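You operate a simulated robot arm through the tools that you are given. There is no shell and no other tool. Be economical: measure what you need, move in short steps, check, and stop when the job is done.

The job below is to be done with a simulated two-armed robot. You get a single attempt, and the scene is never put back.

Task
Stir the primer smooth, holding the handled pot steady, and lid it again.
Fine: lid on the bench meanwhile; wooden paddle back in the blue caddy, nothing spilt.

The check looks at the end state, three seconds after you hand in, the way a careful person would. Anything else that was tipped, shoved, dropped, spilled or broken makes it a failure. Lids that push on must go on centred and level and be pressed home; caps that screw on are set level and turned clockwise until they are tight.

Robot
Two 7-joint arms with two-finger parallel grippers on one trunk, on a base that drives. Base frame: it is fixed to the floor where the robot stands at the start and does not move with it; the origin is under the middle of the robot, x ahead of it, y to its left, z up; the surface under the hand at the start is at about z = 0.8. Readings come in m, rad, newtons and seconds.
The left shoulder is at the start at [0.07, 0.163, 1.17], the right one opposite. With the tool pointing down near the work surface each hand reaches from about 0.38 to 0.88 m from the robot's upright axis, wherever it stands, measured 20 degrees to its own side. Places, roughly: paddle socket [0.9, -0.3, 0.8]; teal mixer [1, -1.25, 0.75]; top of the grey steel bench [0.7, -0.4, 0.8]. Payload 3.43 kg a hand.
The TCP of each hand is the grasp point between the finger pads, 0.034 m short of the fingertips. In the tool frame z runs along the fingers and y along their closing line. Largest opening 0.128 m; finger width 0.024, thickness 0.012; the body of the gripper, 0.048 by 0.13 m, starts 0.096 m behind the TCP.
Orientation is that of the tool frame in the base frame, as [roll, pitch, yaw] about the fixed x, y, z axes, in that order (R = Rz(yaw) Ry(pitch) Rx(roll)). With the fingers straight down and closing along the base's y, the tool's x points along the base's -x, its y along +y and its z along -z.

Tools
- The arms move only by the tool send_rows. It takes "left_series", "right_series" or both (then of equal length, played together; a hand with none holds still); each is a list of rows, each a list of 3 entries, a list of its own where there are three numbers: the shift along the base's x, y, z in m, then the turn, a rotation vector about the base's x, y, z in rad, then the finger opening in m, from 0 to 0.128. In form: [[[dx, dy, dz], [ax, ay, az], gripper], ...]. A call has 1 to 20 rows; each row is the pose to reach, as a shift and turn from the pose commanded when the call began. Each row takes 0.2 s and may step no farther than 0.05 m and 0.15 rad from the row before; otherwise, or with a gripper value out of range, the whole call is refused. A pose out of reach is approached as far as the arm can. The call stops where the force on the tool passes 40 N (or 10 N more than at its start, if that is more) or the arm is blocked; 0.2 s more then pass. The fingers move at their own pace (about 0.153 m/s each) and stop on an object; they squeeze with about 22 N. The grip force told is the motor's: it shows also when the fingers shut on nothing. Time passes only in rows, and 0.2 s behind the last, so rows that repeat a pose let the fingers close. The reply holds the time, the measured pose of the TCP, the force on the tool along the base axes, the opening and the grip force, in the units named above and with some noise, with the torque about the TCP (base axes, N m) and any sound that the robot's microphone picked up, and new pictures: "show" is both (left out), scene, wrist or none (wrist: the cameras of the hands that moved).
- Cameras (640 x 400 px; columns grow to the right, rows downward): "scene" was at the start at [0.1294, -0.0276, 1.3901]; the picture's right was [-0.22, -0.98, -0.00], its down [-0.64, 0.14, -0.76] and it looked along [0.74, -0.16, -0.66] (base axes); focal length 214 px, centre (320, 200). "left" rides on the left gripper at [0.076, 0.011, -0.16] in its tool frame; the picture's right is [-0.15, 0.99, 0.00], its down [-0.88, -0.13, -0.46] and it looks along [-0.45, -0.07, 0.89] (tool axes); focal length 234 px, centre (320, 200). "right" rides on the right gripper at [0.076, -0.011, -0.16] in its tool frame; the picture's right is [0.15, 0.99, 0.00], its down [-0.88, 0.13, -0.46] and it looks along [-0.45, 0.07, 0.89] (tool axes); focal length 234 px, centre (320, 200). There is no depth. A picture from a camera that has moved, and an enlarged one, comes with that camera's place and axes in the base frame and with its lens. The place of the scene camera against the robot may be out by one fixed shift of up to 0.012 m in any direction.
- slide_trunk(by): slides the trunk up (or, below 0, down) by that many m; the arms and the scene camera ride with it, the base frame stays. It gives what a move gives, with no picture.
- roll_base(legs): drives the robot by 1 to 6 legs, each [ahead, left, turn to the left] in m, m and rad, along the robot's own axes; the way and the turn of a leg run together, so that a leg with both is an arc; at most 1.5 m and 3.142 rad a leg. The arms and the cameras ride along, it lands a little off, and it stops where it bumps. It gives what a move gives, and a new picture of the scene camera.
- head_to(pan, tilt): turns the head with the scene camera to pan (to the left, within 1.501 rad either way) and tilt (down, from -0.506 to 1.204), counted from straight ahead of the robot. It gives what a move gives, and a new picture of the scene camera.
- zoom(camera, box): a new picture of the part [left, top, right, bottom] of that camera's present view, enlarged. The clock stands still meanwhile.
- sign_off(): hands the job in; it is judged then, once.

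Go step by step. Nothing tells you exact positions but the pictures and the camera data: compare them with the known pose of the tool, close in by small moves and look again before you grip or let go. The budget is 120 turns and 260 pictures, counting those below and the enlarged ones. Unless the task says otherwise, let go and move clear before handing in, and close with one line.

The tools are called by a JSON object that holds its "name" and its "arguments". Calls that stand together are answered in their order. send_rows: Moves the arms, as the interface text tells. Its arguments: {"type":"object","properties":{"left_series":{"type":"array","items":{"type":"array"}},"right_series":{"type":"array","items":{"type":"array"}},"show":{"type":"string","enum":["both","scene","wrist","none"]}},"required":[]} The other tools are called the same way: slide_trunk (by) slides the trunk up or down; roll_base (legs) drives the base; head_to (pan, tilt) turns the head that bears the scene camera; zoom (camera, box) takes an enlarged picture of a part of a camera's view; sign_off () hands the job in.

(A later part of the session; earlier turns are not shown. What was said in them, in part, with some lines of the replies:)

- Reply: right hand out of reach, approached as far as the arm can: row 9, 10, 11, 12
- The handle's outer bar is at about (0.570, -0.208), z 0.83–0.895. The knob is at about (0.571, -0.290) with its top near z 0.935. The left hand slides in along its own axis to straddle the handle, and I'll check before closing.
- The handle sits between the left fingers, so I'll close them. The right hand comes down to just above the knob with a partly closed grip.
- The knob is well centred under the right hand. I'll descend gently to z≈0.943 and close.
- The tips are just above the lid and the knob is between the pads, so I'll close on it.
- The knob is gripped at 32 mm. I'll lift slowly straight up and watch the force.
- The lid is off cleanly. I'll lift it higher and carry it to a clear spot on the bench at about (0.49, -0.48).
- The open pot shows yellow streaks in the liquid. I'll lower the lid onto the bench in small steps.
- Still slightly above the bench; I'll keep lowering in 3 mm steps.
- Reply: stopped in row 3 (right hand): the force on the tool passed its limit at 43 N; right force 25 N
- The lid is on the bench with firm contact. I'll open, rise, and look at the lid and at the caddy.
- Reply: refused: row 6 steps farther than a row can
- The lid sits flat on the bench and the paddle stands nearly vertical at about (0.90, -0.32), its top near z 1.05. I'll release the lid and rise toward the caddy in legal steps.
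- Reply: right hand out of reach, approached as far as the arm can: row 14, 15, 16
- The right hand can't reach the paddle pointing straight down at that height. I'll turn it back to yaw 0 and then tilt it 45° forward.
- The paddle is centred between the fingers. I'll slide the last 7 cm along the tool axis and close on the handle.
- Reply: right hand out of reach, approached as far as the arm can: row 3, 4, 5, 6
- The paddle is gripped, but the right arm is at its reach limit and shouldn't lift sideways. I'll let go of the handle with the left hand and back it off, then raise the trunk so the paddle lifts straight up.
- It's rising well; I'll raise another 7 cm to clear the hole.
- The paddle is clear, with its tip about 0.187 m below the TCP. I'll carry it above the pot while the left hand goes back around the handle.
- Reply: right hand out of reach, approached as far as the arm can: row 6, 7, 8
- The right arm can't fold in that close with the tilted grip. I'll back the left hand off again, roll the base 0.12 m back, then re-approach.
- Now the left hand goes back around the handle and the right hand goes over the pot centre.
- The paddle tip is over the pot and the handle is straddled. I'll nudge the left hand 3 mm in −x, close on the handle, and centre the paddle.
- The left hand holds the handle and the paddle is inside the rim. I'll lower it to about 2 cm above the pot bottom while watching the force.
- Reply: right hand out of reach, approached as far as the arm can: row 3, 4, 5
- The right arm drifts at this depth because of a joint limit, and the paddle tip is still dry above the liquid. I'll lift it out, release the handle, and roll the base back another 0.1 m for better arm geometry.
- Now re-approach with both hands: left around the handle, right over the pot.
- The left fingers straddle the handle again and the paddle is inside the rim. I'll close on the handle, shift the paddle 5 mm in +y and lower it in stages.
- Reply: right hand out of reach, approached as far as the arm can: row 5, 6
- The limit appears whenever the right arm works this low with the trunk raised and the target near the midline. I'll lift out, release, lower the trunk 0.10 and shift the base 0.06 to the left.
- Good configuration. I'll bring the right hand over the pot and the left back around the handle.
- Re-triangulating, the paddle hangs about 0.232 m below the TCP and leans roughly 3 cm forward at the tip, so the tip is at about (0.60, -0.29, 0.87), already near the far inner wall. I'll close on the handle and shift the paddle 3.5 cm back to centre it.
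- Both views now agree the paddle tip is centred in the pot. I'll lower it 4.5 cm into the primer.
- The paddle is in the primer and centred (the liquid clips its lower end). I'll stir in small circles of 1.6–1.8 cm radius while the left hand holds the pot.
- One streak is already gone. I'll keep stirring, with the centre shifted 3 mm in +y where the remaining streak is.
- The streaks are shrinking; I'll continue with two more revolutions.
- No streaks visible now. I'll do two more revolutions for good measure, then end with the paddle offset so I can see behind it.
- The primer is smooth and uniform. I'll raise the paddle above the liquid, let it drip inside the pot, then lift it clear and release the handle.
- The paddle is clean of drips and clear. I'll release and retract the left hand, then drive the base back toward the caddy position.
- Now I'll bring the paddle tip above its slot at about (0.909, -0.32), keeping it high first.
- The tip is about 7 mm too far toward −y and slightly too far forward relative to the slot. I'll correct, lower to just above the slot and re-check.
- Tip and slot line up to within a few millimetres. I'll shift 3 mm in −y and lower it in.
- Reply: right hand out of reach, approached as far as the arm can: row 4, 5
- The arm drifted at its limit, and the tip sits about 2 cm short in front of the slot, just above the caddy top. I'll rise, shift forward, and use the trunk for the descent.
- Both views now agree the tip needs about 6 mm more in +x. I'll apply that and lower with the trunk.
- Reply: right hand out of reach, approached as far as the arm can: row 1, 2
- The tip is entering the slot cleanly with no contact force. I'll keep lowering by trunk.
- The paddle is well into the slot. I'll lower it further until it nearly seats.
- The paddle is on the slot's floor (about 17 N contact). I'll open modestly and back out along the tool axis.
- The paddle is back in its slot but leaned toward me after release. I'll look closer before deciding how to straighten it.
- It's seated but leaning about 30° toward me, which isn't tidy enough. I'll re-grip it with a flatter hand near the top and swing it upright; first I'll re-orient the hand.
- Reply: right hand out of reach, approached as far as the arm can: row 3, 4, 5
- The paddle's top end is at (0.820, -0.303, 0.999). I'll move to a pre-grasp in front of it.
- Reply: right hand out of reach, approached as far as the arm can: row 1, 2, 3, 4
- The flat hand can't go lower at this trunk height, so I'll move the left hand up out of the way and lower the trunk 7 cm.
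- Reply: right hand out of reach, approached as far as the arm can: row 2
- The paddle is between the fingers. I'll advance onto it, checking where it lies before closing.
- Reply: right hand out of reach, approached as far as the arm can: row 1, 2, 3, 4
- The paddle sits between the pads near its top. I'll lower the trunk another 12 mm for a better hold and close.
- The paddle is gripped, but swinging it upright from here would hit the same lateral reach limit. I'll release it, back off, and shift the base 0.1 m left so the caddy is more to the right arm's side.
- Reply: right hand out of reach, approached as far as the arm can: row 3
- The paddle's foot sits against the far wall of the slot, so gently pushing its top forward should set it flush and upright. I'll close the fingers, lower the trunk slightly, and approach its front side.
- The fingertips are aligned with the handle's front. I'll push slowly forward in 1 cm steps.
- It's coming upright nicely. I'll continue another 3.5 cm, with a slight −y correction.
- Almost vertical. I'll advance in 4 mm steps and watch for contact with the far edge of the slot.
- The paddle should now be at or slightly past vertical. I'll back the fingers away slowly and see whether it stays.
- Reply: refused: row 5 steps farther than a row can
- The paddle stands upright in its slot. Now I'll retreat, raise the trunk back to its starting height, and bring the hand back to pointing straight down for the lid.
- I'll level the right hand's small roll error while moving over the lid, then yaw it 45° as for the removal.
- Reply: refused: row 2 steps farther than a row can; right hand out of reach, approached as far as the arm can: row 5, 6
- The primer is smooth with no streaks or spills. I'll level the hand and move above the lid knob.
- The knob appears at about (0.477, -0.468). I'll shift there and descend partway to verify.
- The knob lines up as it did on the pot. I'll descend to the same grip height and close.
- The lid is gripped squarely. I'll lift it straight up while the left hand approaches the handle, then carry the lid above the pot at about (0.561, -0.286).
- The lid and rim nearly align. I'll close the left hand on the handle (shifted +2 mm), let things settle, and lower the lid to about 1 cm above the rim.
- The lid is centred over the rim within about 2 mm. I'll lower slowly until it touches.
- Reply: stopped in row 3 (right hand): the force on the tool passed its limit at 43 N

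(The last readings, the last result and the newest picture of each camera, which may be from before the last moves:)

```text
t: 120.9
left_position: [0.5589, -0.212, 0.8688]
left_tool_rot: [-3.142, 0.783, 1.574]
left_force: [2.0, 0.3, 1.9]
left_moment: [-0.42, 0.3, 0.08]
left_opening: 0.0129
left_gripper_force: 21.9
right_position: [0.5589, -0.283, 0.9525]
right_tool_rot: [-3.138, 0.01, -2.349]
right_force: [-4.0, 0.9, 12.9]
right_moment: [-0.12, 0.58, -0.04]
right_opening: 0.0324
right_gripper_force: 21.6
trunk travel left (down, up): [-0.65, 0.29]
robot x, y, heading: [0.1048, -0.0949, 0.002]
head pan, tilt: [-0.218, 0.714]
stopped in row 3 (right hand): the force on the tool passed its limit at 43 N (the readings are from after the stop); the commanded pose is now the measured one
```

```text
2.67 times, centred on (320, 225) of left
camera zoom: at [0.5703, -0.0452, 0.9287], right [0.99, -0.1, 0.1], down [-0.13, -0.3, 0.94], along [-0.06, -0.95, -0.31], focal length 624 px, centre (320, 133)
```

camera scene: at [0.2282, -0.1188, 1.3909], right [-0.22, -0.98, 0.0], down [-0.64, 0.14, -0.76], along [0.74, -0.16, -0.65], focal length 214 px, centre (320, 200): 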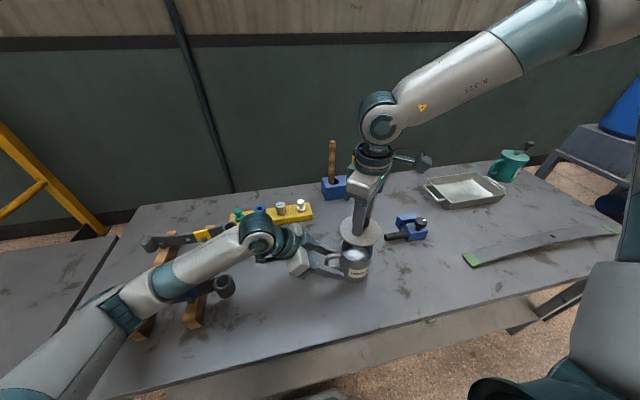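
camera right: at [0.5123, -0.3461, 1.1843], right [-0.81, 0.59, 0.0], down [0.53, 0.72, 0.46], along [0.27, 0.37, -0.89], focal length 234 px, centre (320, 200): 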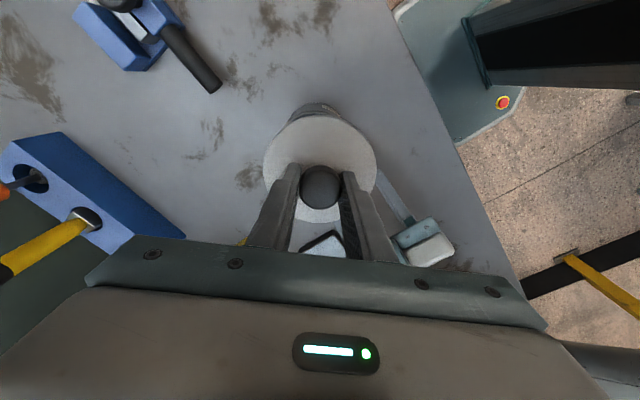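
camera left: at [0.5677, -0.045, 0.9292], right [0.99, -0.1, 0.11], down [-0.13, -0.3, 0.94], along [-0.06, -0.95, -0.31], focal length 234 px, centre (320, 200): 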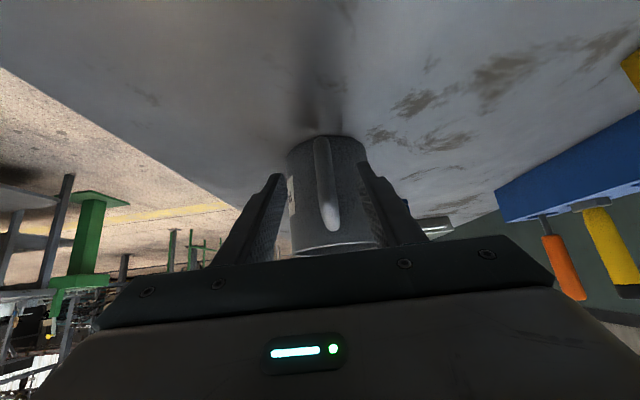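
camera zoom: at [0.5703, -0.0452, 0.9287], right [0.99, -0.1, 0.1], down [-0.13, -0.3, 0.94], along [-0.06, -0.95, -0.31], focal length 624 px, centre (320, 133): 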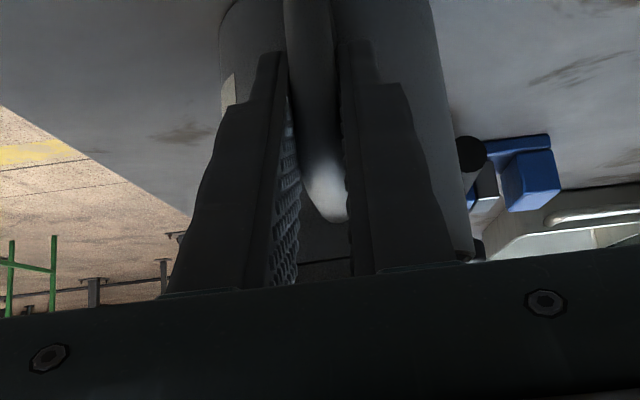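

Contact came about 2.5 mm above the seated height, with a moment suggesting the front edge touches first. I'll lift slightly, shift 2 mm in +x and press again.

{"name": "send_rows", "arguments": {"right_series": [[[0, 0, 0.004], [0, 0, 0], 0.0], [[0.002, 0, 0.004], [0, 0, 0], 0.0], [[0.002, 0, 0.001], [0, 0, 0], 0.0], [[0.002, 0, -0.002], [0, 0, 0], 0.0], [[0.002, 0, -0.004], [0, 0, 0], 0.0], [[0.002, 0, -0.006], [0, 0, 0], 0.0]], "show": "none"}}

{"name": "zoom", "arguments": {"camera": "scene", "box": [308, 210, 404, 270]}}

```text
t: 122.0
left_position: [0.5586, -0.2119, 0.8683]
left_tool_rot: [3.139, 0.781, 1.574]
left_force: [-2.9, 3.7, 5.6]
left_moment: [0.17, 0.47, 0.09]
left_opening: 0.0129
left_gripper_force: 21.8
right_position: [0.5607, -0.2825, 0.9524]
right_tool_rot: [-3.134, 0.011, -2.35]
right_force: [-5.7, -2.7, 19.8]
right_moment: [-0.01, 0.36, 0.04]
right_opening: 0.0324
right_gripper_force: 21.7
trunk travel left (down, up): [-0.65, 0.29]
robot x, y, heading: [0.1098, -0.0902, -0.0]
head pan, tilt: [-0.218, 0.714]
stopped in row 5 (right hand): the force on the tool passed its limit at 46 N (the readings are from after the stop); the commanded pose is now the measured one
```

```text
6.67 times, centred on (356, 240) of scene
camera zoom: at [0.2281, -0.1208, 1.391], right [-0.22, -0.98, 0.0], down [-0.64, 0.14, -0.76], along [0.74, -0.16, -0.65], focal length 1430 px, centre (80, -67)
```

zoom: 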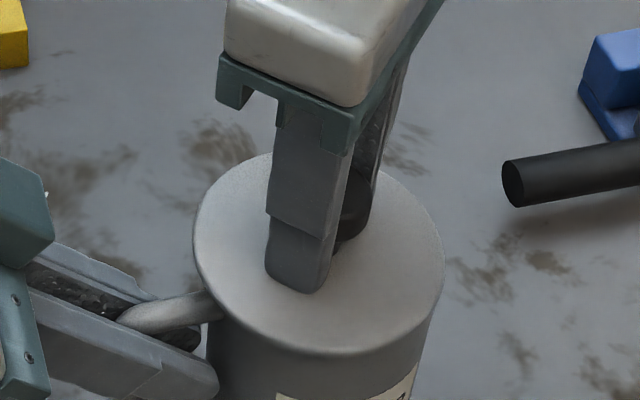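

Comparing with the original closed-lid view, the lid should sit about 4–5 mm further toward −y. I'll lift a little, correct (−2 mm x, −4 mm y) and try again.

{"name": "send_rows", "arguments": {"right_series": [[[0, 0, 0.004], [0, 0, 0], 0.0], [[-0.001, -0.003, 0.004], [0, 0, 0], 0.0], [[-0.001, -0.004, 0.001], [0, 0, 0], 0.0], [[-0.001, -0.004, -0.002], [0, 0, 0], 0.0], [[-0.001, -0.004, -0.004], [0, 0, 0], 0.0], [[-0.001, -0.004, -0.006], [0, 0, 0], 0.0]], "show": "none"}}

{"name": "zoom", "arguments": {"camera": "scene", "box": [308, 210, 404, 270]}}

```text
t: 123.1
left_position: [0.5607, -0.2118, 0.8683]
left_tool_rot: [3.139, 0.783, 1.574]
left_force: [-1.7, -0.2, 7.3]
left_moment: [0.37, 0.23, 0.04]
left_opening: 0.0128
left_gripper_force: 21.9
right_position: [0.5611, -0.2864, 0.9515]
right_tool_rot: [-3.134, 0.011, -2.35]
right_force: [-4.5, -4.1, 24.7]
right_moment: [0.0, 1.04, 0.09]
right_opening: 0.0325
right_gripper_force: 21.9
trunk travel left (down, up): [-0.65, 0.29]
robot x, y, heading: [0.1093, -0.0935, 0.004]
head pan, tilt: [-0.218, 0.714]
stopped in row 5 (right hand): the force on the tool passed its limit at 45 N (the readings are from after the stop); the commanded pose is now the measured one
```

```text
6.67 times, centred on (356, 240) of scene
camera zoom: at [0.2281, -0.1209, 1.391], right [-0.22, -0.98, 0.0], down [-0.64, 0.14, -0.76], along [0.74, -0.16, -0.65], focal length 1430 px, centre (80, -67)
```

zoom: 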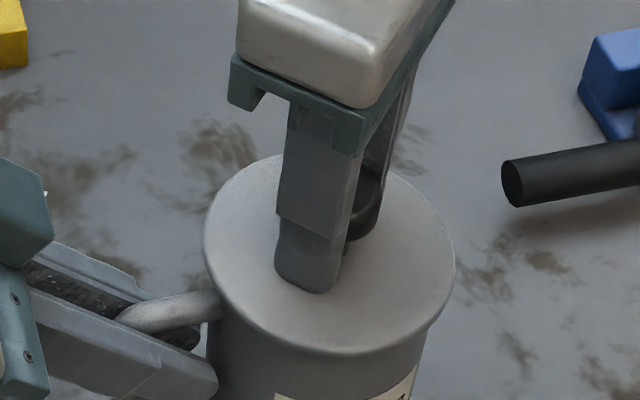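

Let me look closely at the lid–rim gap on both sides before pressing harder.

{"name": "zoom", "arguments": {"camera": "scene", "box": [330, 240, 378, 270]}}

{"name": "zoom", "arguments": {"camera": "left", "box": [220, 170, 420, 295]}}

{"name": "zoom", "arguments": {"camera": "right", "box": [220, 70, 412, 190]}}

```text
13.33 times, centred on (354, 255) of scene
camera zoom: at [0.2281, -0.1209, 1.391], right [-0.22, -0.98, 0.0], down [-0.64, 0.14, -0.76], along [0.74, -0.16, -0.65], focal length 2860 px, centre (-133, -533)
```

zoom: 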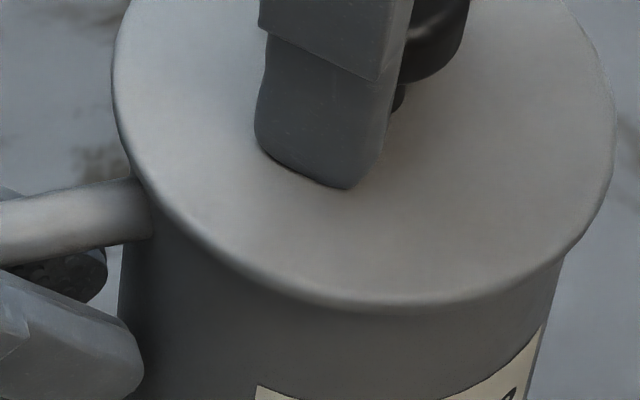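

```text
3.20 times, centred on (320, 232) of left
camera zoom: at [0.5707, -0.0452, 0.9284], right [0.99, -0.1, 0.11], down [-0.13, -0.3, 0.94], along [-0.06, -0.95, -0.31], focal length 749 px, centre (320, 96)
```

zoom: 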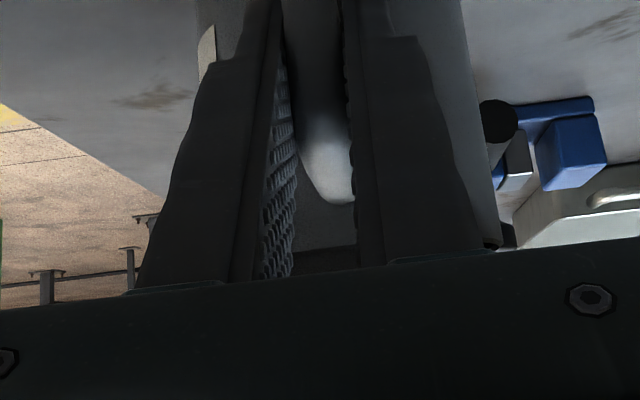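

```text
3.33 times, centred on (316, 130) of right
camera zoom: at [0.5123, -0.3495, 1.1098], right [-0.81, 0.59, -0.01], down [0.52, 0.72, 0.46], along [0.28, 0.37, -0.89], focal length 781 px, centre (333, 433)
```

zoom: 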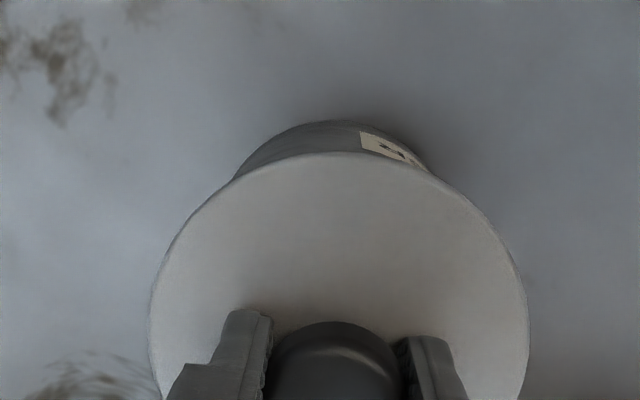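

The wrist view and moments both suggest the lid should go about 2 mm in +x and 3 mm in −y. I'll lift slightly, correct and press.

{"name": "send_rows", "arguments": {"right_series": [[[0, 0, 0.004], [0, 0, 0], 0.0], [[0.002, -0.003, 0.004], [0, 0, 0], 0.0], [[0.002, -0.003, 0.001], [0, 0, 0], 0.0], [[0.002, -0.003, -0.001], [0, 0, 0], 0.0], [[0.002, -0.003, -0.003], [0, 0, 0], 0.0], [[0.002, -0.003, -0.005], [0, 0, 0], 0.0]], "show": "none"}}

{"name": "zoom", "arguments": {"camera": "right", "box": [220, 70, 412, 190]}}

{"name": "zoom", "arguments": {"camera": "scene", "box": [308, 210, 404, 270]}}

```text
t: 124.3
left_position: [0.5599, -0.212, 0.8695]
left_tool_rot: [3.136, 0.781, 1.574]
left_force: [-2.6, 4.3, 6.3]
left_moment: [0.01, 0.2, -0.02]
left_opening: 0.0129
left_gripper_force: 22.3
right_position: [0.562, -0.2894, 0.9507]
right_tool_rot: [-3.131, 0.014, -2.352]
right_force: [-8.6, -1.2, 25.1]
right_moment: [-0.9, 0.39, -0.17]
right_opening: 0.0325
right_gripper_force: 21.5
trunk travel left (down, up): [-0.65, 0.29]
robot x, y, heading: [0.1059, -0.092, -0.004]
head pan, tilt: [-0.218, 0.714]
stopped in row 5 (right hand): the force on the tool passed its limit at 44 N (the readings are from after the stop); the commanded pose is now the measured one
```

```text
3.33 times, centred on (316, 130) of right
camera zoom: at [0.514, -0.3518, 1.1094], right [-0.81, 0.59, -0.01], down [0.52, 0.72, 0.47], along [0.29, 0.37, -0.88], focal length 781 px, centre (333, 433)
```

zoom: 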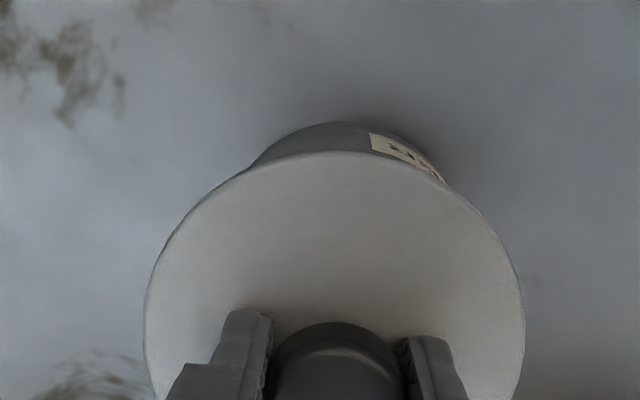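

```text
6.67 times, centred on (356, 240) of scene
camera zoom: at [0.2276, -0.1206, 1.3909], right [-0.22, -0.98, 0.0], down [-0.64, 0.14, -0.76], along [0.74, -0.16, -0.65], focal length 1430 px, centre (80, -67)
```

zoom: 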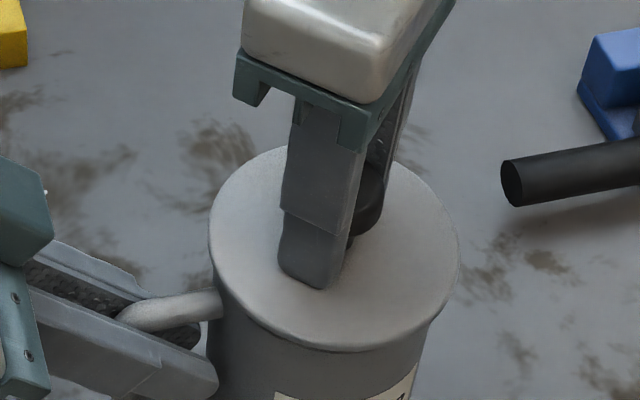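

Now the opposite side touches (slight overshoot in y), while x looks right. I'll go back 1.6 mm in +y and press.

{"name": "send_rows", "arguments": {"right_series": [[[0, 0, 0.004], [0, 0, 0], 0.0], [[0, 0.0016, 0.004], [0, 0, 0], 0.0], [[0, 0.0016, 0.001], [0, 0, 0], 0.0], [[0, 0.0016, -0.001], [0, 0, 0], 0.0], [[0, 0.0016, -0.003], [0, 0, 0], 0.0], [[0, 0.0016, -0.005], [0, 0, 0], 0.0]], "show": "none"}}

{"name": "zoom", "arguments": {"camera": "right", "box": [220, 70, 412, 190]}}

```text
t: 125.6
left_position: [0.5619, -0.2117, 0.8683]
left_tool_rot: [3.136, 0.783, 1.575]
left_force: [-2.6, 8.0, 8.6]
left_moment: [-0.1, 0.45, 0.16]
left_opening: 0.0129
left_gripper_force: 21.8
right_position: [0.5634, -0.2874, 0.9494]
right_tool_rot: [-3.126, 0.02, -2.348]
right_force: [-7.7, -3.5, 22.2]
right_moment: [0.06, -0.49, 0.12]
right_opening: 0.0325
right_gripper_force: 21.7
trunk travel left (down, up): [-0.65, 0.29]
robot x, y, heading: [0.1057, -0.0904, -0.003]
head pan, tilt: [-0.218, 0.714]
stopped in row 6 (right hand): the force on the tool passed its limit at 46 N (the readings are from after the stop); the commanded pose is now the measured one
```

```text
3.33 times, centred on (316, 130) of right
camera zoom: at [0.5143, -0.3503, 1.1081], right [-0.81, 0.59, -0.02], down [0.52, 0.72, 0.47], along [0.29, 0.37, -0.88], focal length 781 px, centre (333, 433)
```

zoom: 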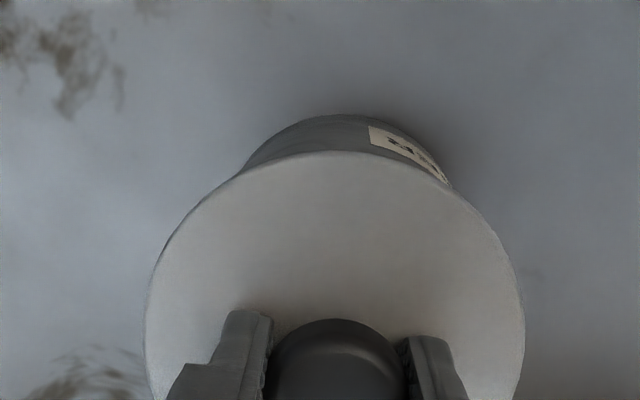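

Repeated stops have let the hand tilt by about 0.025 rad. I'll lift a centimetre, level the tool, re-centre, and re-check before pressing.

{"name": "send_rows", "arguments": {"right_series": [[[0, 0, 0.006], [0, 0, 0], 0.0], [[-0.002, -0.0006, 0.012], [-0.003, 0.025, 0], 0.0], [[-0.002, -0.0006, 0.012], [-0.003, 0.025, 0], 0.0], [[-0.002, -0.0006, 0.012], [-0.003, 0.025, 0], 0.0]], "show": "none"}}

{"name": "zoom", "arguments": {"camera": "right", "box": [220, 70, 412, 190]}}

{"name": "zoom", "arguments": {"camera": "scene", "box": [308, 210, 404, 270]}}

```text
t: 126.6
left_position: [0.5628, -0.211, 0.8675]
left_tool_rot: [3.134, 0.782, 1.574]
left_force: [-0.6, 1.3, 17.3]
left_moment: [-0.36, 0.06, 0.01]
left_opening: 0.0127
left_gripper_force: 21.8
right_position: [0.562, -0.2875, 0.9617]
right_tool_rot: [3.141, -0.002, -2.35]
right_force: [-0.4, 0.2, -0.8]
right_moment: [0.04, 0.0, -0.01]
right_opening: 0.0322
right_gripper_force: 22.1
trunk travel left (down, up): [-0.65, 0.29]
robot x, y, heading: [0.1047, -0.0928, 0.001]
head pan, tilt: [-0.218, 0.714]
```

```text
3.33 times, centred on (316, 130) of right
camera zoom: at [0.5158, -0.3503, 1.12], right [-0.81, 0.59, 0.0], down [0.53, 0.72, 0.45], along [0.27, 0.37, -0.89], focal length 781 px, centre (333, 433)
```

zoom: 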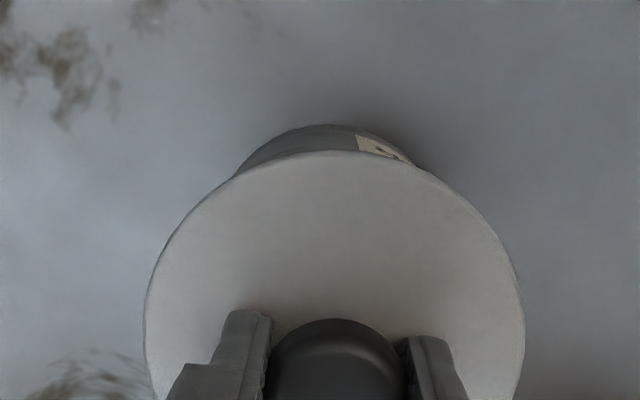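

```text
6.67 times, centred on (356, 240) of scene
camera zoom: at [0.2275, -0.1204, 1.391], right [-0.22, -0.98, 0.0], down [-0.63, 0.14, -0.76], along [0.74, -0.17, -0.65], focal length 1430 px, centre (80, -67)
```

zoom: 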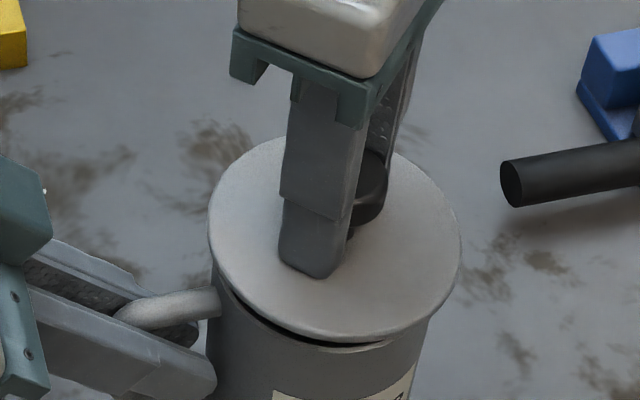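

The lid is level again, but the left hand is pressing down on the handle with 17 N, which could be tilting the pot. I'll open it briefly to let the pot settle, raise 1 mm and re-grip.

{"name": "send_rows", "arguments": {"left_series": [[[0, 0, 0], [0, 0, 0], 0.025], [[0, 0, 0], [0, 0, 0], 0.03], [[0, 0, 0.001], [0, 0, 0], 0.03], [[0, 0, 0.001], [0, 0, 0], 0.015], [[0, 0, 0.001], [0, 0, 0], 0.0], [[0, 0, 0.001], [0, 0, 0], 0.0]], "show": "none"}}

{"name": "zoom", "arguments": {"camera": "right", "box": [220, 70, 412, 190]}}

{"name": "zoom", "arguments": {"camera": "scene", "box": [308, 210, 404, 270]}}

```text
t: 128.0
left_position: [0.561, -0.2123, 0.8676]
left_tool_rot: [3.138, 0.781, 1.577]
left_force: [1.0, 0.6, -0.3]
left_moment: [0.24, 0.03, 0.02]
left_opening: 0.0129
left_gripper_force: 22.2
right_position: [0.5603, -0.2881, 0.9599]
right_tool_rot: [3.138, -0.003, -2.35]
right_force: [-0.9, -0.2, 0.7]
right_moment: [0.01, -0.01, -0.02]
right_opening: 0.0325
right_gripper_force: 22.4
trunk travel left (down, up): [-0.65, 0.29]
robot x, y, heading: [0.1101, -0.0887, 0.0]
head pan, tilt: [-0.218, 0.714]
```

```text
3.33 times, centred on (316, 130) of right
camera zoom: at [0.5156, -0.3503, 1.1197], right [-0.81, 0.59, 0.0], down [0.53, 0.72, 0.45], along [0.27, 0.37, -0.89], focal length 781 px, centre (333, 433)
```

zoom: 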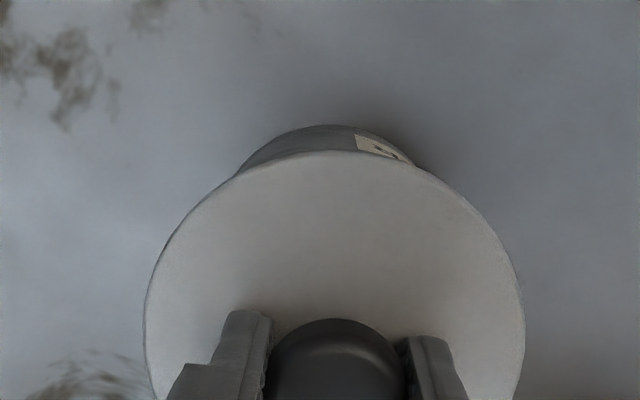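

```text
6.67 times, centred on (356, 240) of scene
camera zoom: at [0.2274, -0.1204, 1.3907], right [-0.22, -0.98, 0.0], down [-0.63, 0.14, -0.76], along [0.74, -0.17, -0.65], focal length 1430 px, centre (80, -67)
```

zoom: 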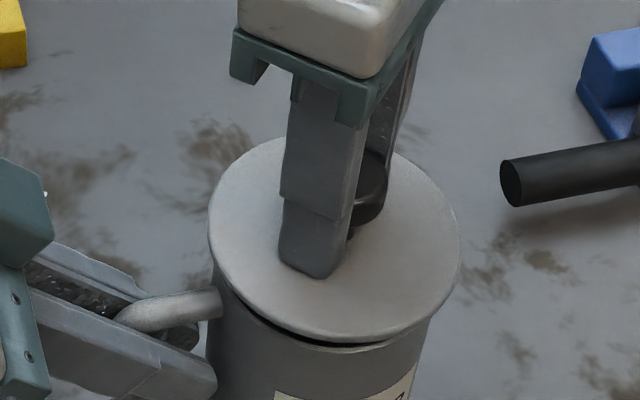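

Pot and lid are now both level. I'll zoom in for a finer sideways alignment measurement.

{"name": "zoom", "arguments": {"camera": "right", "box": [260, 95, 372, 165]}}

{"name": "zoom", "arguments": {"camera": "scene", "box": [324, 235, 388, 275]}}

```text
5.71 times, centred on (316, 130) of right
camera zoom: at [0.5156, -0.3503, 1.1197], right [-0.81, 0.59, 0.0], down [0.53, 0.72, 0.45], along [0.27, 0.37, -0.89], focal length 1338 px, centre (343, 600)
```

zoom: 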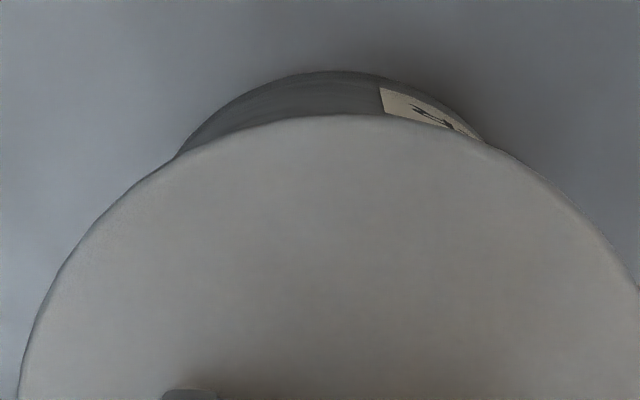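

```text
10.00 times, centred on (356, 255) of scene
camera zoom: at [0.2274, -0.1204, 1.3907], right [-0.22, -0.98, 0.0], down [-0.63, 0.14, -0.76], along [0.74, -0.17, -0.65], focal length 2145 px, centre (-40, -350)
```

zoom: 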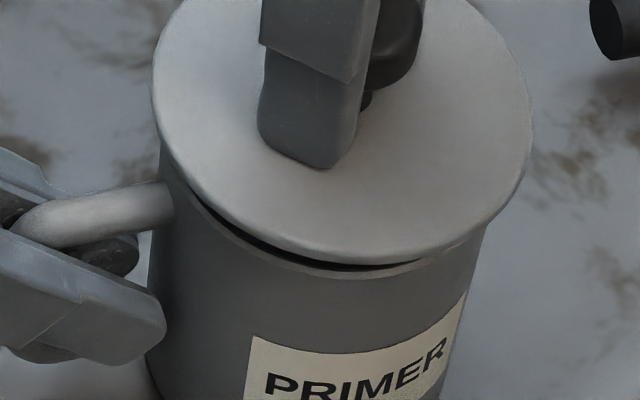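

I'll shift +1.3 mm x and −1.6 mm y, then lower and press in small steps.

{"name": "send_rows", "arguments": {"right_series": [[[0.0013, -0.0016, 0], [0, 0, 0], 0.0], [[0.0013, -0.0016, -0.004], [0, 0, 0], 0.0], [[0.0013, -0.0016, -0.007], [0, 0, 0], 0.0], [[0.0013, -0.0016, -0.009], [0, 0, 0], 0.0], [[0.0013, -0.0016, -0.011], [0, 0, 0], 0.0], [[0.0013, -0.0016, -0.013], [0, 0, 0], 0.0], [[0.0013, -0.0016, -0.015], [0, 0, 0], 0.0]], "show": "none"}}

{"name": "zoom", "arguments": {"camera": "scene", "box": [324, 235, 388, 275]}}

{"name": "zoom", "arguments": {"camera": "right", "box": [260, 95, 372, 165]}}

```text
t: 129.4
left_position: [0.5612, -0.212, 0.8682]
left_tool_rot: [3.141, 0.78, 1.582]
left_force: [-0.6, 0.9, 2.7]
left_moment: [-0.63, 0.05, 0.0]
left_opening: 0.0127
left_gripper_force: 21.6
right_position: [0.562, -0.2896, 0.9511]
right_tool_rot: [3.139, 0.0, -2.348]
right_force: [-4.7, 0.5, 17.8]
right_moment: [-0.35, 0.41, -0.2]
right_opening: 0.0325
right_gripper_force: 21.6
trunk travel left (down, up): [-0.65, 0.29]
robot x, y, heading: [0.1023, -0.0946, 0.006]
head pan, tilt: [-0.218, 0.714]
stopped in row 6 (right hand): the force on the tool passed its limit at 44 N (the readings are from after the stop); the commanded pose is now the measured one
```

```text
10.00 times, centred on (356, 255) of scene
camera zoom: at [0.2282, -0.1211, 1.3916], right [-0.22, -0.98, 0.0], down [-0.64, 0.14, -0.76], along [0.74, -0.16, -0.65], focal length 2145 px, centre (-40, -350)
```

zoom: 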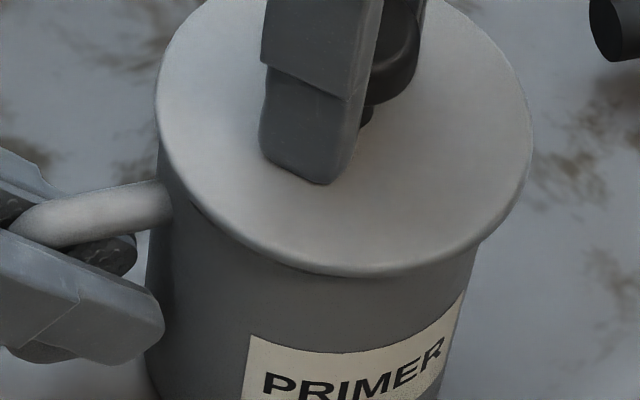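

```text
5.71 times, centred on (316, 130) of right
camera zoom: at [0.5174, -0.3526, 1.1107], right [-0.81, 0.59, 0.0], down [0.53, 0.72, 0.46], along [0.27, 0.37, -0.89], focal length 1338 px, centre (343, 600)
```

zoom: 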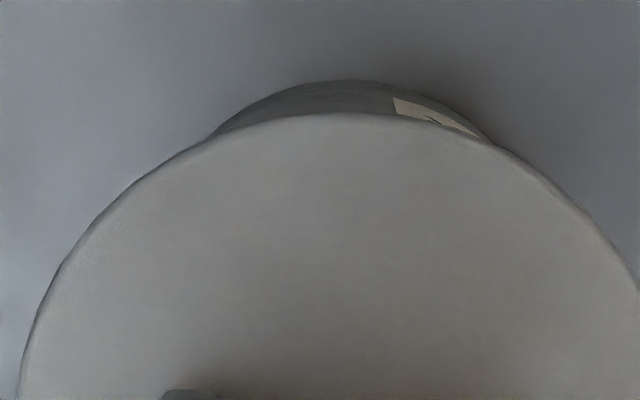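

The lid is now level, flush-looking and within a millimetre. I'll nudge +0.7/+1 mm and press further.

{"name": "send_rows", "arguments": {"right_series": [[[0, 0, 0.002], [0, 0, 0], 0.0], [[0.0007, 0.001, 0.002], [0, 0, 0], 0.0], [[0.0007, 0.001, 0.0], [0, 0, 0], 0.0], [[0.0007, 0.001, -0.001], [0, 0, 0], 0.0], [[0.0007, 0.001, -0.002], [0, 0, 0], 0.0], [[0.0007, 0.001, -0.003], [0, 0, 0], 0.0], [[0.0007, 0.001, -0.004], [0, 0, 0], 0.0]], "show": "none"}}

{"name": "zoom", "arguments": {"camera": "scene", "box": [324, 235, 388, 275]}}

```text
t: 130.6
left_position: [0.5614, -0.2119, 0.8672]
left_tool_rot: [3.137, 0.778, 1.58]
left_force: [-2.2, 0.7, 5.6]
left_moment: [0.47, 0.24, 0.06]
left_opening: 0.0128
left_gripper_force: 21.8
right_position: [0.5629, -0.2891, 0.951]
right_tool_rot: [3.141, 0.005, -2.352]
right_force: [-7.0, -1.8, 22.2]
right_moment: [-0.82, 0.34, -0.19]
right_opening: 0.0324
right_gripper_force: 21.5
trunk travel left (down, up): [-0.65, 0.29]
robot x, y, heading: [0.1024, -0.0949, -0.003]
head pan, tilt: [-0.218, 0.714]
stopped in row 6 (right hand): the force on the tool passed its limit at 41 N (the readings are from after the stop); the commanded pose is now the measured one
```

```text
10.00 times, centred on (356, 255) of scene
camera zoom: at [0.2274, -0.1211, 1.391], right [-0.22, -0.98, 0.0], down [-0.63, 0.14, -0.76], along [0.74, -0.17, -0.65], focal length 2145 px, centre (-40, -350)
```

zoom: 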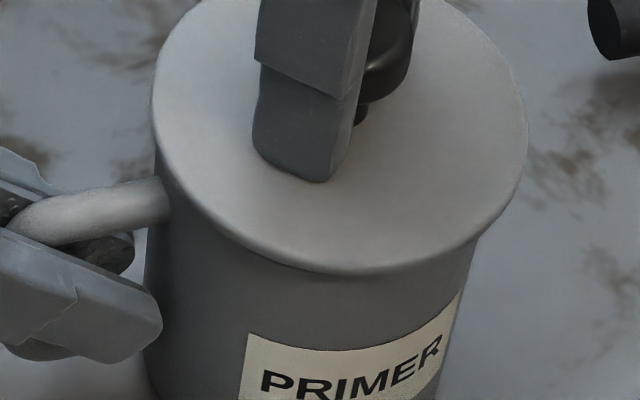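

The remaining contact is on the −y edge. From the pattern of tries the true centre looks like about (0.562, -0.2876); I'll lift 2 mm, go there and press.

{"name": "send_rows", "arguments": {"right_series": [[[0, 0, 0.003], [0, 0, 0], 0.0], [[-0.0005, 0.0017, 0.003], [0, -0.003, 0], 0.0], [[-0.0005, 0.0017, 0.001], [0, -0.003, 0], 0.0], [[-0.0005, 0.0017, -0.001], [0, -0.003, 0], 0.0], [[-0.0005, 0.0017, -0.002], [0, -0.003, 0], 0.0], [[-0.0005, 0.0017, -0.003], [0, -0.003, 0], 0.0], [[-0.0005, 0.0017, -0.004], [0, -0.003, 0], 0.0], [[-0.0005, 0.0017, -0.005], [0, -0.003, 0], 0.0]], "show": "none"}}

{"name": "zoom", "arguments": {"camera": "right", "box": [260, 95, 372, 165]}}

```text
t: 132.4
left_position: [0.5628, -0.2121, 0.8672]
left_tool_rot: [3.138, 0.778, 1.579]
left_force: [2.8, 1.2, 17.4]
left_moment: [-0.17, -0.07, -0.03]
left_opening: 0.013
left_gripper_force: 21.9
right_position: [0.5629, -0.2882, 0.9448]
right_tool_rot: [-3.137, 0.007, -2.35]
right_force: [2.9, 2.2, 1.9]
right_moment: [0.09, -0.09, -0.01]
right_opening: 0.0321
right_gripper_force: 22.0
trunk travel left (down, up): [-0.65, 0.29]
robot x, y, heading: [0.1036, -0.0922, -0.005]
head pan, tilt: [-0.218, 0.714]
```

```text
5.71 times, centred on (316, 130) of right
camera zoom: at [0.5161, -0.35, 1.1037], right [-0.81, 0.59, 0.0], down [0.52, 0.72, 0.46], along [0.28, 0.37, -0.89], focal length 1338 px, centre (343, 600)
```

zoom: 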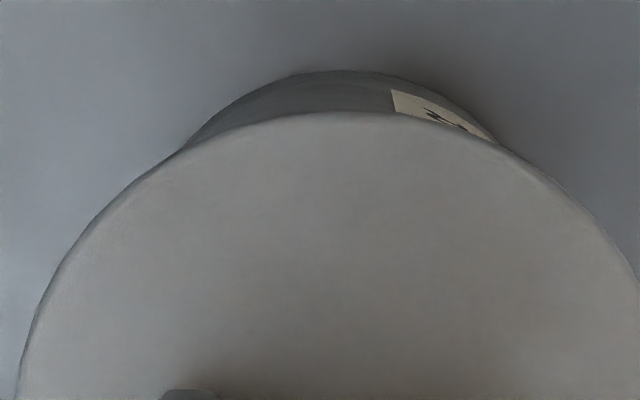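

It popped in: the hand dropped to 0.945 with almost no force. I'll keep pressing until it bottoms firmly.

{"name": "send_rows", "arguments": {"right_series": [[[0, 0, -0.001], [0, 0, 0], 0.0], [[0, 0, -0.002], [0, 0, 0], 0.0], [[0, 0, -0.003], [0, 0, 0], 0.0], [[0, 0, -0.004], [0, 0, 0], 0.0], [[0, 0, -0.005], [0, 0, 0], 0.0], [[0, 0, -0.006], [0, 0, 0], 0.0]], "show": "none"}}

{"name": "zoom", "arguments": {"camera": "scene", "box": [308, 215, 404, 275]}}

```text
t: 133.4
left_position: [0.5613, -0.2109, 0.8679]
left_tool_rot: [3.138, 0.777, 1.581]
left_force: [-3.5, 1.5, 7.7]
left_moment: [0.15, 0.19, 0.0]
left_opening: 0.0128
left_gripper_force: 21.8
right_position: [0.5639, -0.287, 0.9446]
right_tool_rot: [-3.135, 0.007, -2.348]
right_force: [-5.7, -4.5, 22.8]
right_moment: [0.13, 0.71, 0.11]
right_opening: 0.0325
right_gripper_force: 21.7
trunk travel left (down, up): [-0.65, 0.29]
robot x, y, heading: [0.1032, -0.0944, -0.0]
head pan, tilt: [-0.218, 0.714]
stopped in row 4 (right hand): the force on the tool passed its limit at 43 N (the readings are from after the stop); the commanded pose is now the measured one
```

```text
6.67 times, centred on (356, 245) of scene
camera zoom: at [0.2273, -0.1213, 1.3909], right [-0.22, -0.98, 0.0], down [-0.63, 0.14, -0.76], along [0.74, -0.17, -0.65], focal length 1430 px, centre (80, -100)
```

zoom: 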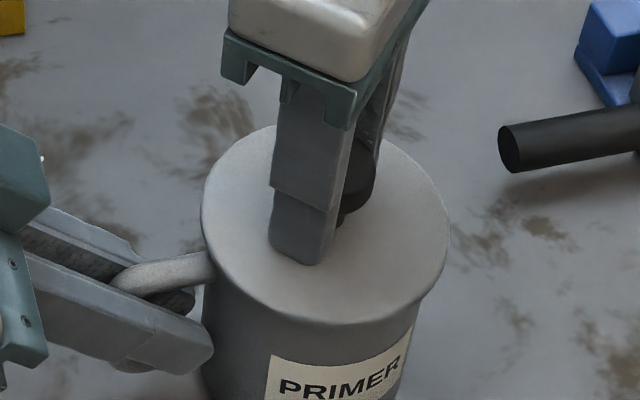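

The lid is seated: it dropped 6 mm and stopped firmly at 43 N. One more confirming press, then I'll open the right hand and rise.

{"name": "send_rows", "arguments": {"right_series": [[[0, 0, -0.002], [0, 0, 0], 0.0], [[0, 0, -0.004], [0, 0, 0], 0.0], [[0, 0, -0.006], [0, 0, 0], 0.0]], "show": "none"}}

{"name": "send_rows", "arguments": {"right_series": [[[0, 0, 0.001], [0, 0, 0], 0.0], [[0, 0, 0.001], [0, 0, 0], 0.05], [[0, 0, 0.001], [0, 0, 0], 0.07], [[0, 0, 0.001], [0, 0, 0], 0.07], [[0, 0, 0.02], [0, 0, 0], 0.07], [[0, 0, 0.06], [0, 0, 0], 0.07], [[0, 0, 0.1], [0, 0, 0], 0.07], [[-0.01, -0.03, 0.13], [0, 0, 0], 0.07], [[-0.02, -0.07, 0.15], [0, 0, 0], 0.07], [[-0.03, -0.11, 0.16], [0, 0, 0], 0.07]], "show": "none"}}

{"name": "zoom", "arguments": {"camera": "scene", "box": [308, 215, 404, 275]}}

```text
t: 133.8
left_position: [0.5621, -0.2112, 0.8675]
left_tool_rot: [3.139, 0.779, 1.581]
left_force: [-4.1, 2.6, 6.4]
left_moment: [0.22, 0.12, 0.01]
left_opening: 0.0131
left_gripper_force: 22.2
right_position: [0.5626, -0.2876, 0.9436]
right_tool_rot: [-3.134, 0.008, -2.349]
right_force: [-5.1, -3.1, 21.4]
right_moment: [0.1, 0.64, 0.09]
right_opening: 0.0325
right_gripper_force: 21.9
trunk travel left (down, up): [-0.65, 0.29]
robot x, y, heading: [0.1016, -0.0949, -0.002]
head pan, tilt: [-0.218, 0.714]
stopped in row 1 (right hand): the force on the tool passed its limit at 44 N (the readings are from after the stop); the commanded pose is now the measured one
```

```text
t: 136.0
left_position: [0.5622, -0.2118, 0.8661]
left_tool_rot: [3.139, 0.777, 1.583]
left_force: [0.1, 1.5, 5.2]
left_moment: [0.08, -0.06, -0.03]
left_opening: 0.0129
left_gripper_force: 22.1
right_position: [0.5334, -0.3952, 1.1037]
right_tool_rot: [-3.133, 0.007, -2.35]
right_force: [0.4, -0.7, 0.3]
right_moment: [-0.03, 0.01, -0.01]
right_opening: 0.0699
right_gripper_force: 0.1
trunk travel left (down, up): [-0.65, 0.29]
robot x, y, heading: [0.1078, -0.0904, 0.0]
head pan, tilt: [-0.218, 0.714]
```

```text
6.67 times, centred on (356, 245) of scene
camera zoom: at [0.2276, -0.1213, 1.3909], right [-0.22, -0.98, 0.0], down [-0.63, 0.14, -0.76], along [0.74, -0.17, -0.65], focal length 1430 px, centre (80, -100)
```

zoom: 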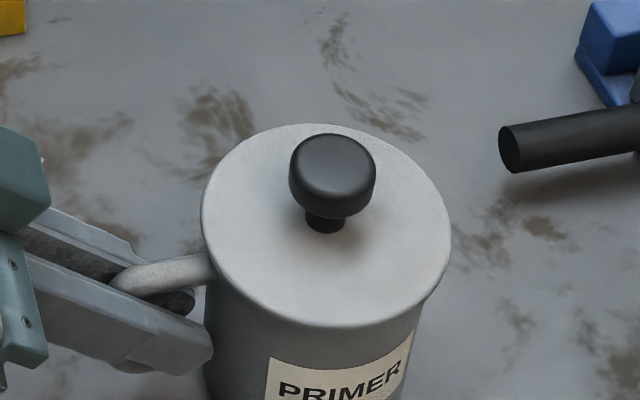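

The lid looks centred and level. To be sure it's home and the fingers didn't just slip on the knob, I'll press straight down on the knob top with closed fingers while the left hand still holds the handle.

{"name": "send_rows", "arguments": {"right_series": [[[0.01, 0.03, 0], [0, 0, 0], 0.04], [[0.02, 0.07, 0], [0, 0, 0], 0.0], [[0.029, 0.1075, 0], [0, 0, 0], 0.0], [[0.029, 0.1075, -0.04], [0, 0, 0], 0.0], [[0.029, 0.1075, -0.08], [0, 0, 0], 0.0], [[0.029, 0.1075, -0.11], [0, 0, 0], 0.0]], "show": "wrist"}}

{"name": "zoom", "arguments": {"camera": "scene", "box": [308, 205, 404, 265]}}

```text
t: 137.4
left_position: [0.5627, -0.2112, 0.8668]
left_tool_rot: [3.139, 0.779, 1.584]
left_force: [-1.3, -0.7, 2.1]
left_moment: [0.12, 0.01, -0.05]
left_opening: 0.0129
left_gripper_force: 21.7
right_position: [0.563, -0.2886, 0.9931]
right_tool_rot: [-3.134, 0.008, -2.349]
right_force: [-0.8, -0.2, -0.1]
right_moment: [-0.03, -0.05, -0.01]
right_opening: 0.0
right_gripper_force: 22.0
trunk travel left (down, up): [-0.65, 0.29]
robot x, y, heading: [0.1037, -0.095, -0.003]
head pan, tilt: [-0.218, 0.714]
camera right: at [0.5158, -0.3515, 1.152], right [-0.81, 0.59, -0.01], down [0.52, 0.72, 0.46], along [0.28, 0.37, -0.89], focal length 234 px, centre (320, 200)
```

right: 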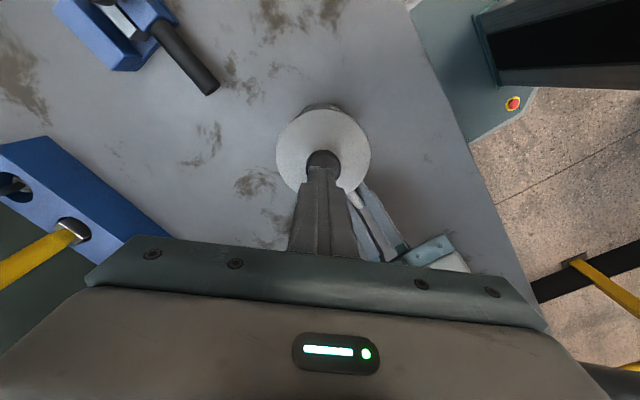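

```text
6.67 times, centred on (356, 235) of scene
camera zoom: at [0.2274, -0.1212, 1.3909], right [-0.22, -0.98, 0.0], down [-0.63, 0.14, -0.76], along [0.74, -0.17, -0.65], focal length 1430 px, centre (80, -33)
```

zoom: 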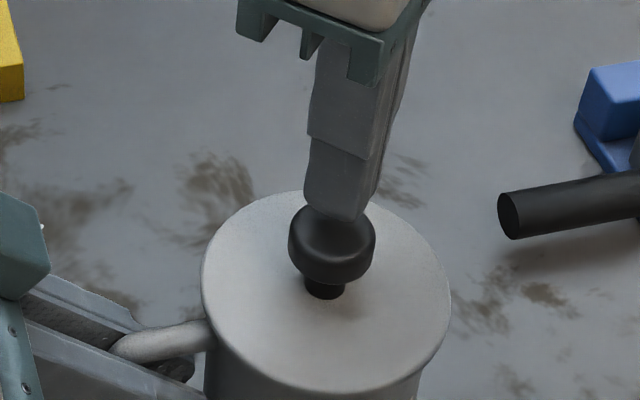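

The closed fingertips are right over the knob. I'll press down until the force limit.

{"name": "send_rows", "arguments": {"right_series": [[[0, 0, -0.008], [0, 0, 0], 0.0], [[0, 0, -0.014], [0, 0, 0], 0.0], [[0, 0, -0.019], [0, 0, 0], 0.0], [[0, 0, -0.023], [0, 0, 0], 0.0], [[0, 0, -0.026], [0, 0, 0], 0.0], [[0, 0, -0.029], [0, 0, 0], 0.0], [[0, 0, -0.032], [0, 0, 0], 0.0]], "show": "none"}}

{"name": "zoom", "arguments": {"camera": "scene", "box": [308, 205, 404, 265]}}

```text
t: 138.2
left_position: [0.5616, -0.2118, 0.8681]
left_tool_rot: [3.139, 0.776, 1.586]
left_force: [-3.4, 3.3, 7.1]
left_moment: [0.36, 0.09, 0.05]
left_opening: 0.0131
left_gripper_force: 21.9
right_position: [0.5628, -0.2889, 0.9788]
right_tool_rot: [-3.131, 0.011, -2.35]
right_force: [-5.7, -3.2, 20.4]
right_moment: [-0.26, 0.35, 0.03]
right_opening: 0.0
right_gripper_force: 21.4
trunk travel left (down, up): [-0.65, 0.29]
robot x, y, heading: [0.1012, -0.0931, -0.001]
head pan, tilt: [-0.218, 0.714]
stopped in row 4 (right hand): the force on the tool passed its limit at 50 N (the readings are from after the stop); the commanded pose is now the measured one
```

```text
6.67 times, centred on (356, 235) of scene
camera zoom: at [0.2275, -0.1215, 1.3912], right [-0.22, -0.98, 0.0], down [-0.64, 0.14, -0.76], along [0.74, -0.17, -0.65], focal length 1430 px, centre (80, -33)
```

zoom: 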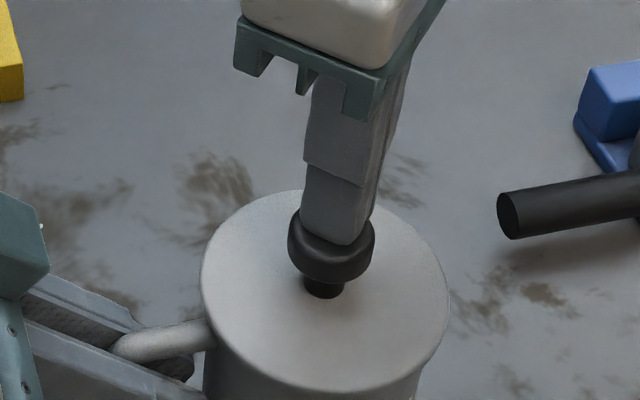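

{"name": "send_rows", "arguments": {"right_series": [[[0, 0, 0.02], [0, 0, 0], 0.0], [[0, 0, 0.06], [0, 0, 0], 0.0], [[0, 0, 0.1], [0, 0, 0], 0.0]], "show": "none"}}

{"name": "zoom", "arguments": {"camera": "scene", "box": [324, 235, 388, 275]}}

{"name": "zoom", "arguments": {"camera": "right", "box": [248, 80, 392, 170]}}

```text
t: 139.0
left_position: [0.563, -0.212, 0.8663]
left_tool_rot: [3.138, 0.778, 1.583]
left_force: [-2.0, 0.2, 16.7]
left_moment: [-0.38, -0.03, -0.11]
left_opening: 0.0131
left_gripper_force: 21.7
right_position: [0.5614, -0.2906, 1.0797]
right_tool_rot: [-3.13, 0.01, -2.351]
right_force: [-0.1, -0.8, -0.5]
right_moment: [0.02, 0.0, -0.01]
right_opening: 0.0
right_gripper_force: 22.4
trunk travel left (down, up): [-0.65, 0.29]
robot x, y, heading: [0.107, -0.0924, -0.006]
head pan, tilt: [-0.218, 0.714]
```

```text
10.00 times, centred on (356, 255) of scene
camera zoom: at [0.227, -0.1211, 1.391], right [-0.22, -0.98, 0.0], down [-0.63, 0.14, -0.76], along [0.74, -0.17, -0.65], focal length 2145 px, centre (-40, -350)
```

zoom: 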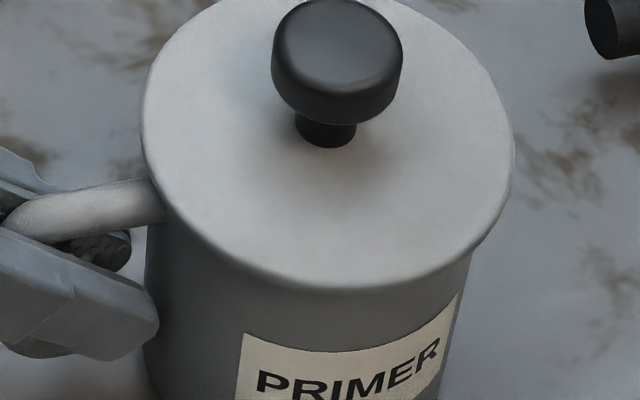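

```text
4.44 times, centred on (320, 125) of right
camera zoom: at [0.5136, -0.3525, 1.2386], right [-0.81, 0.59, -0.01], down [0.52, 0.72, 0.46], along [0.28, 0.37, -0.89], focal length 1041 px, centre (320, 533)
```

zoom: 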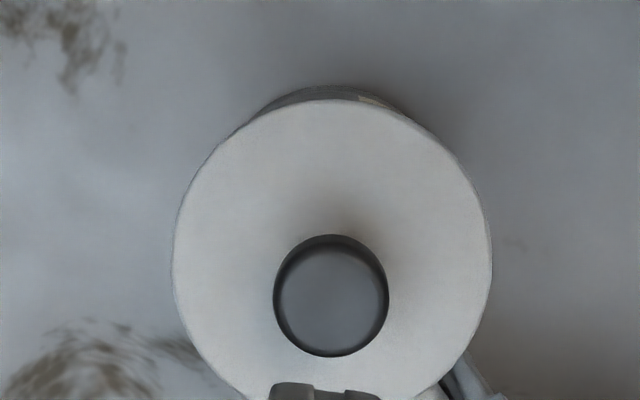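

The lid edge is about 5.5 mm lower relative to the label than before it popped in, so it is home, level and centred. I'll release the handle and withdraw both hands.

{"name": "send_rows", "arguments": {"left_series": [[[0, 0, 0], [0, 0, 0], 0.025], [[0, 0, 0], [0, 0, 0], 0.05], [[0, 0, 0], [0, 0, 0], 0.06], [[0, 0.02, 0.02], [0, 0, 0], 0.06], [[0, 0.045, 0.045], [0, 0, 0], 0.06], [[0, 0.07, 0.075], [0, 0, 0], 0.06], [[-0.01, 0.09, 0.11], [0, 0, 0], 0.06], [[-0.03, 0.11, 0.15], [0, 0, 0], 0.06], [[-0.05, 0.13, 0.19], [0, 0, 0], 0.06]], "right_series": [[[0, -0.02, 0.02], [0, 0, 0], 0.0], [[0, -0.05, 0.04], [0, 0, 0], 0.0], [[0, -0.08, 0.06], [0, 0, 0], 0.0], [[-0.01, -0.11, 0.08], [0, 0, 0], 0.0], [[-0.02, -0.14, 0.09], [0, 0, 0], 0.0], [[-0.02, -0.14, 0.09], [0, 0, 0], 0.0], [[-0.02, -0.14, 0.09], [0, 0, 0], 0.0], [[-0.02, -0.14, 0.09], [0, 0, 0], 0.0], [[-0.02, -0.14, 0.09], [0, 0, 0], 0.0]], "show": "scene"}}

{"name": "zoom", "arguments": {"camera": "scene", "box": [292, 205, 420, 285]}}

{"name": "zoom", "arguments": {"camera": "scene", "box": [300, 130, 396, 190]}}

```text
t: 141.0
left_position: [0.5179, -0.0814, 1.0546]
left_tool_rot: [-3.134, 0.776, 1.588]
left_force: [0.0, 0.2, -0.2]
left_moment: [0.02, 0.02, 0.0]
left_opening: 0.0598
left_gripper_force: 0.0
right_position: [0.5483, -0.431, 1.1674]
right_tool_rot: [-3.134, 0.005, -2.352]
right_force: [-0.3, -0.8, -0.7]
right_moment: [-0.02, -0.05, 0.0]
right_opening: 0.0
right_gripper_force: 21.6
trunk travel left (down, up): [-0.65, 0.29]
robot x, y, heading: [0.1036, -0.0932, -0.005]
head pan, tilt: [-0.218, 0.714]
camera scene: at [0.2342, -0.1214, 1.3901], right [-0.22, -0.98, 0.0], down [-0.64, 0.14, -0.76], along [0.74, -0.17, -0.65], focal length 214 px, centre (320, 200)
```

scene: 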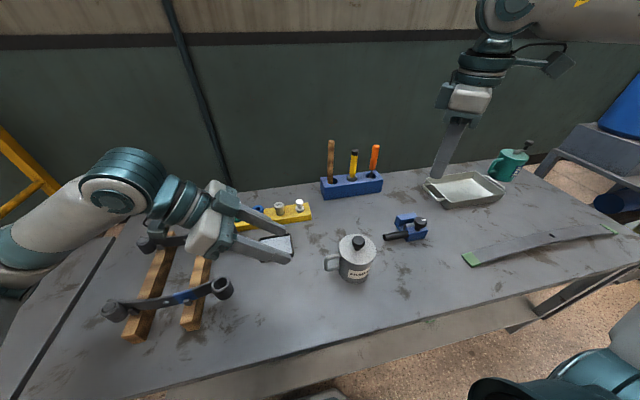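

```text
5.00 times, centred on (356, 245) of scene
camera zoom: at [0.2342, -0.1214, 1.3901], right [-0.22, -0.98, 0.0], down [-0.64, 0.14, -0.76], along [0.74, -0.17, -0.65], focal length 1072 px, centre (140, -25)
```

zoom: 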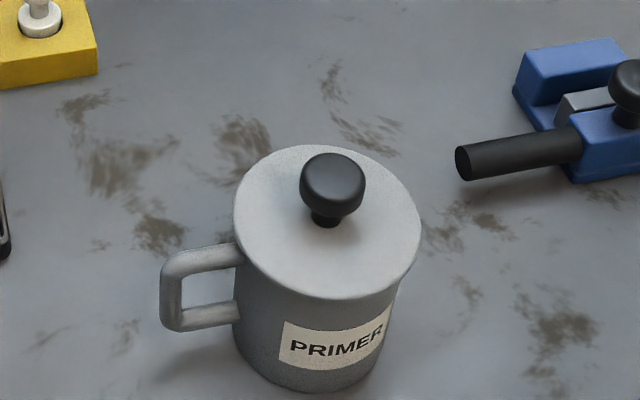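

```text
6.67 times, centred on (348, 160) of scene
camera zoom: at [0.2342, -0.1214, 1.3901], right [-0.22, -0.98, 0.0], down [-0.64, 0.14, -0.76], along [0.74, -0.17, -0.65], focal length 1430 px, centre (133, 467)
```

zoom: 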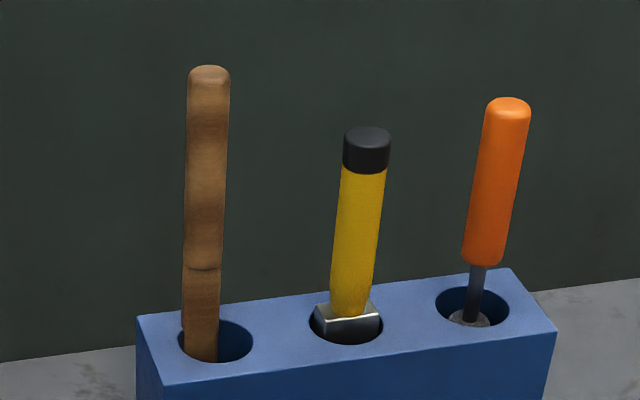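

The pot is lidded, upright and standing free, the paddle stands upright in the blue caddy, and the bench is clean with the other items undisturbed. Both hands are clear, so I'm handing in.

{"name": "sign_off", "arguments": {}}

```text
The job is handed in.
```

The primer is stirred until no streaks showed, and the pot was held by its handle while I stirred. The lid is back on, centred, level and pressed home. The wooden paddle is upright in the blue caddy, and I saw no spills.
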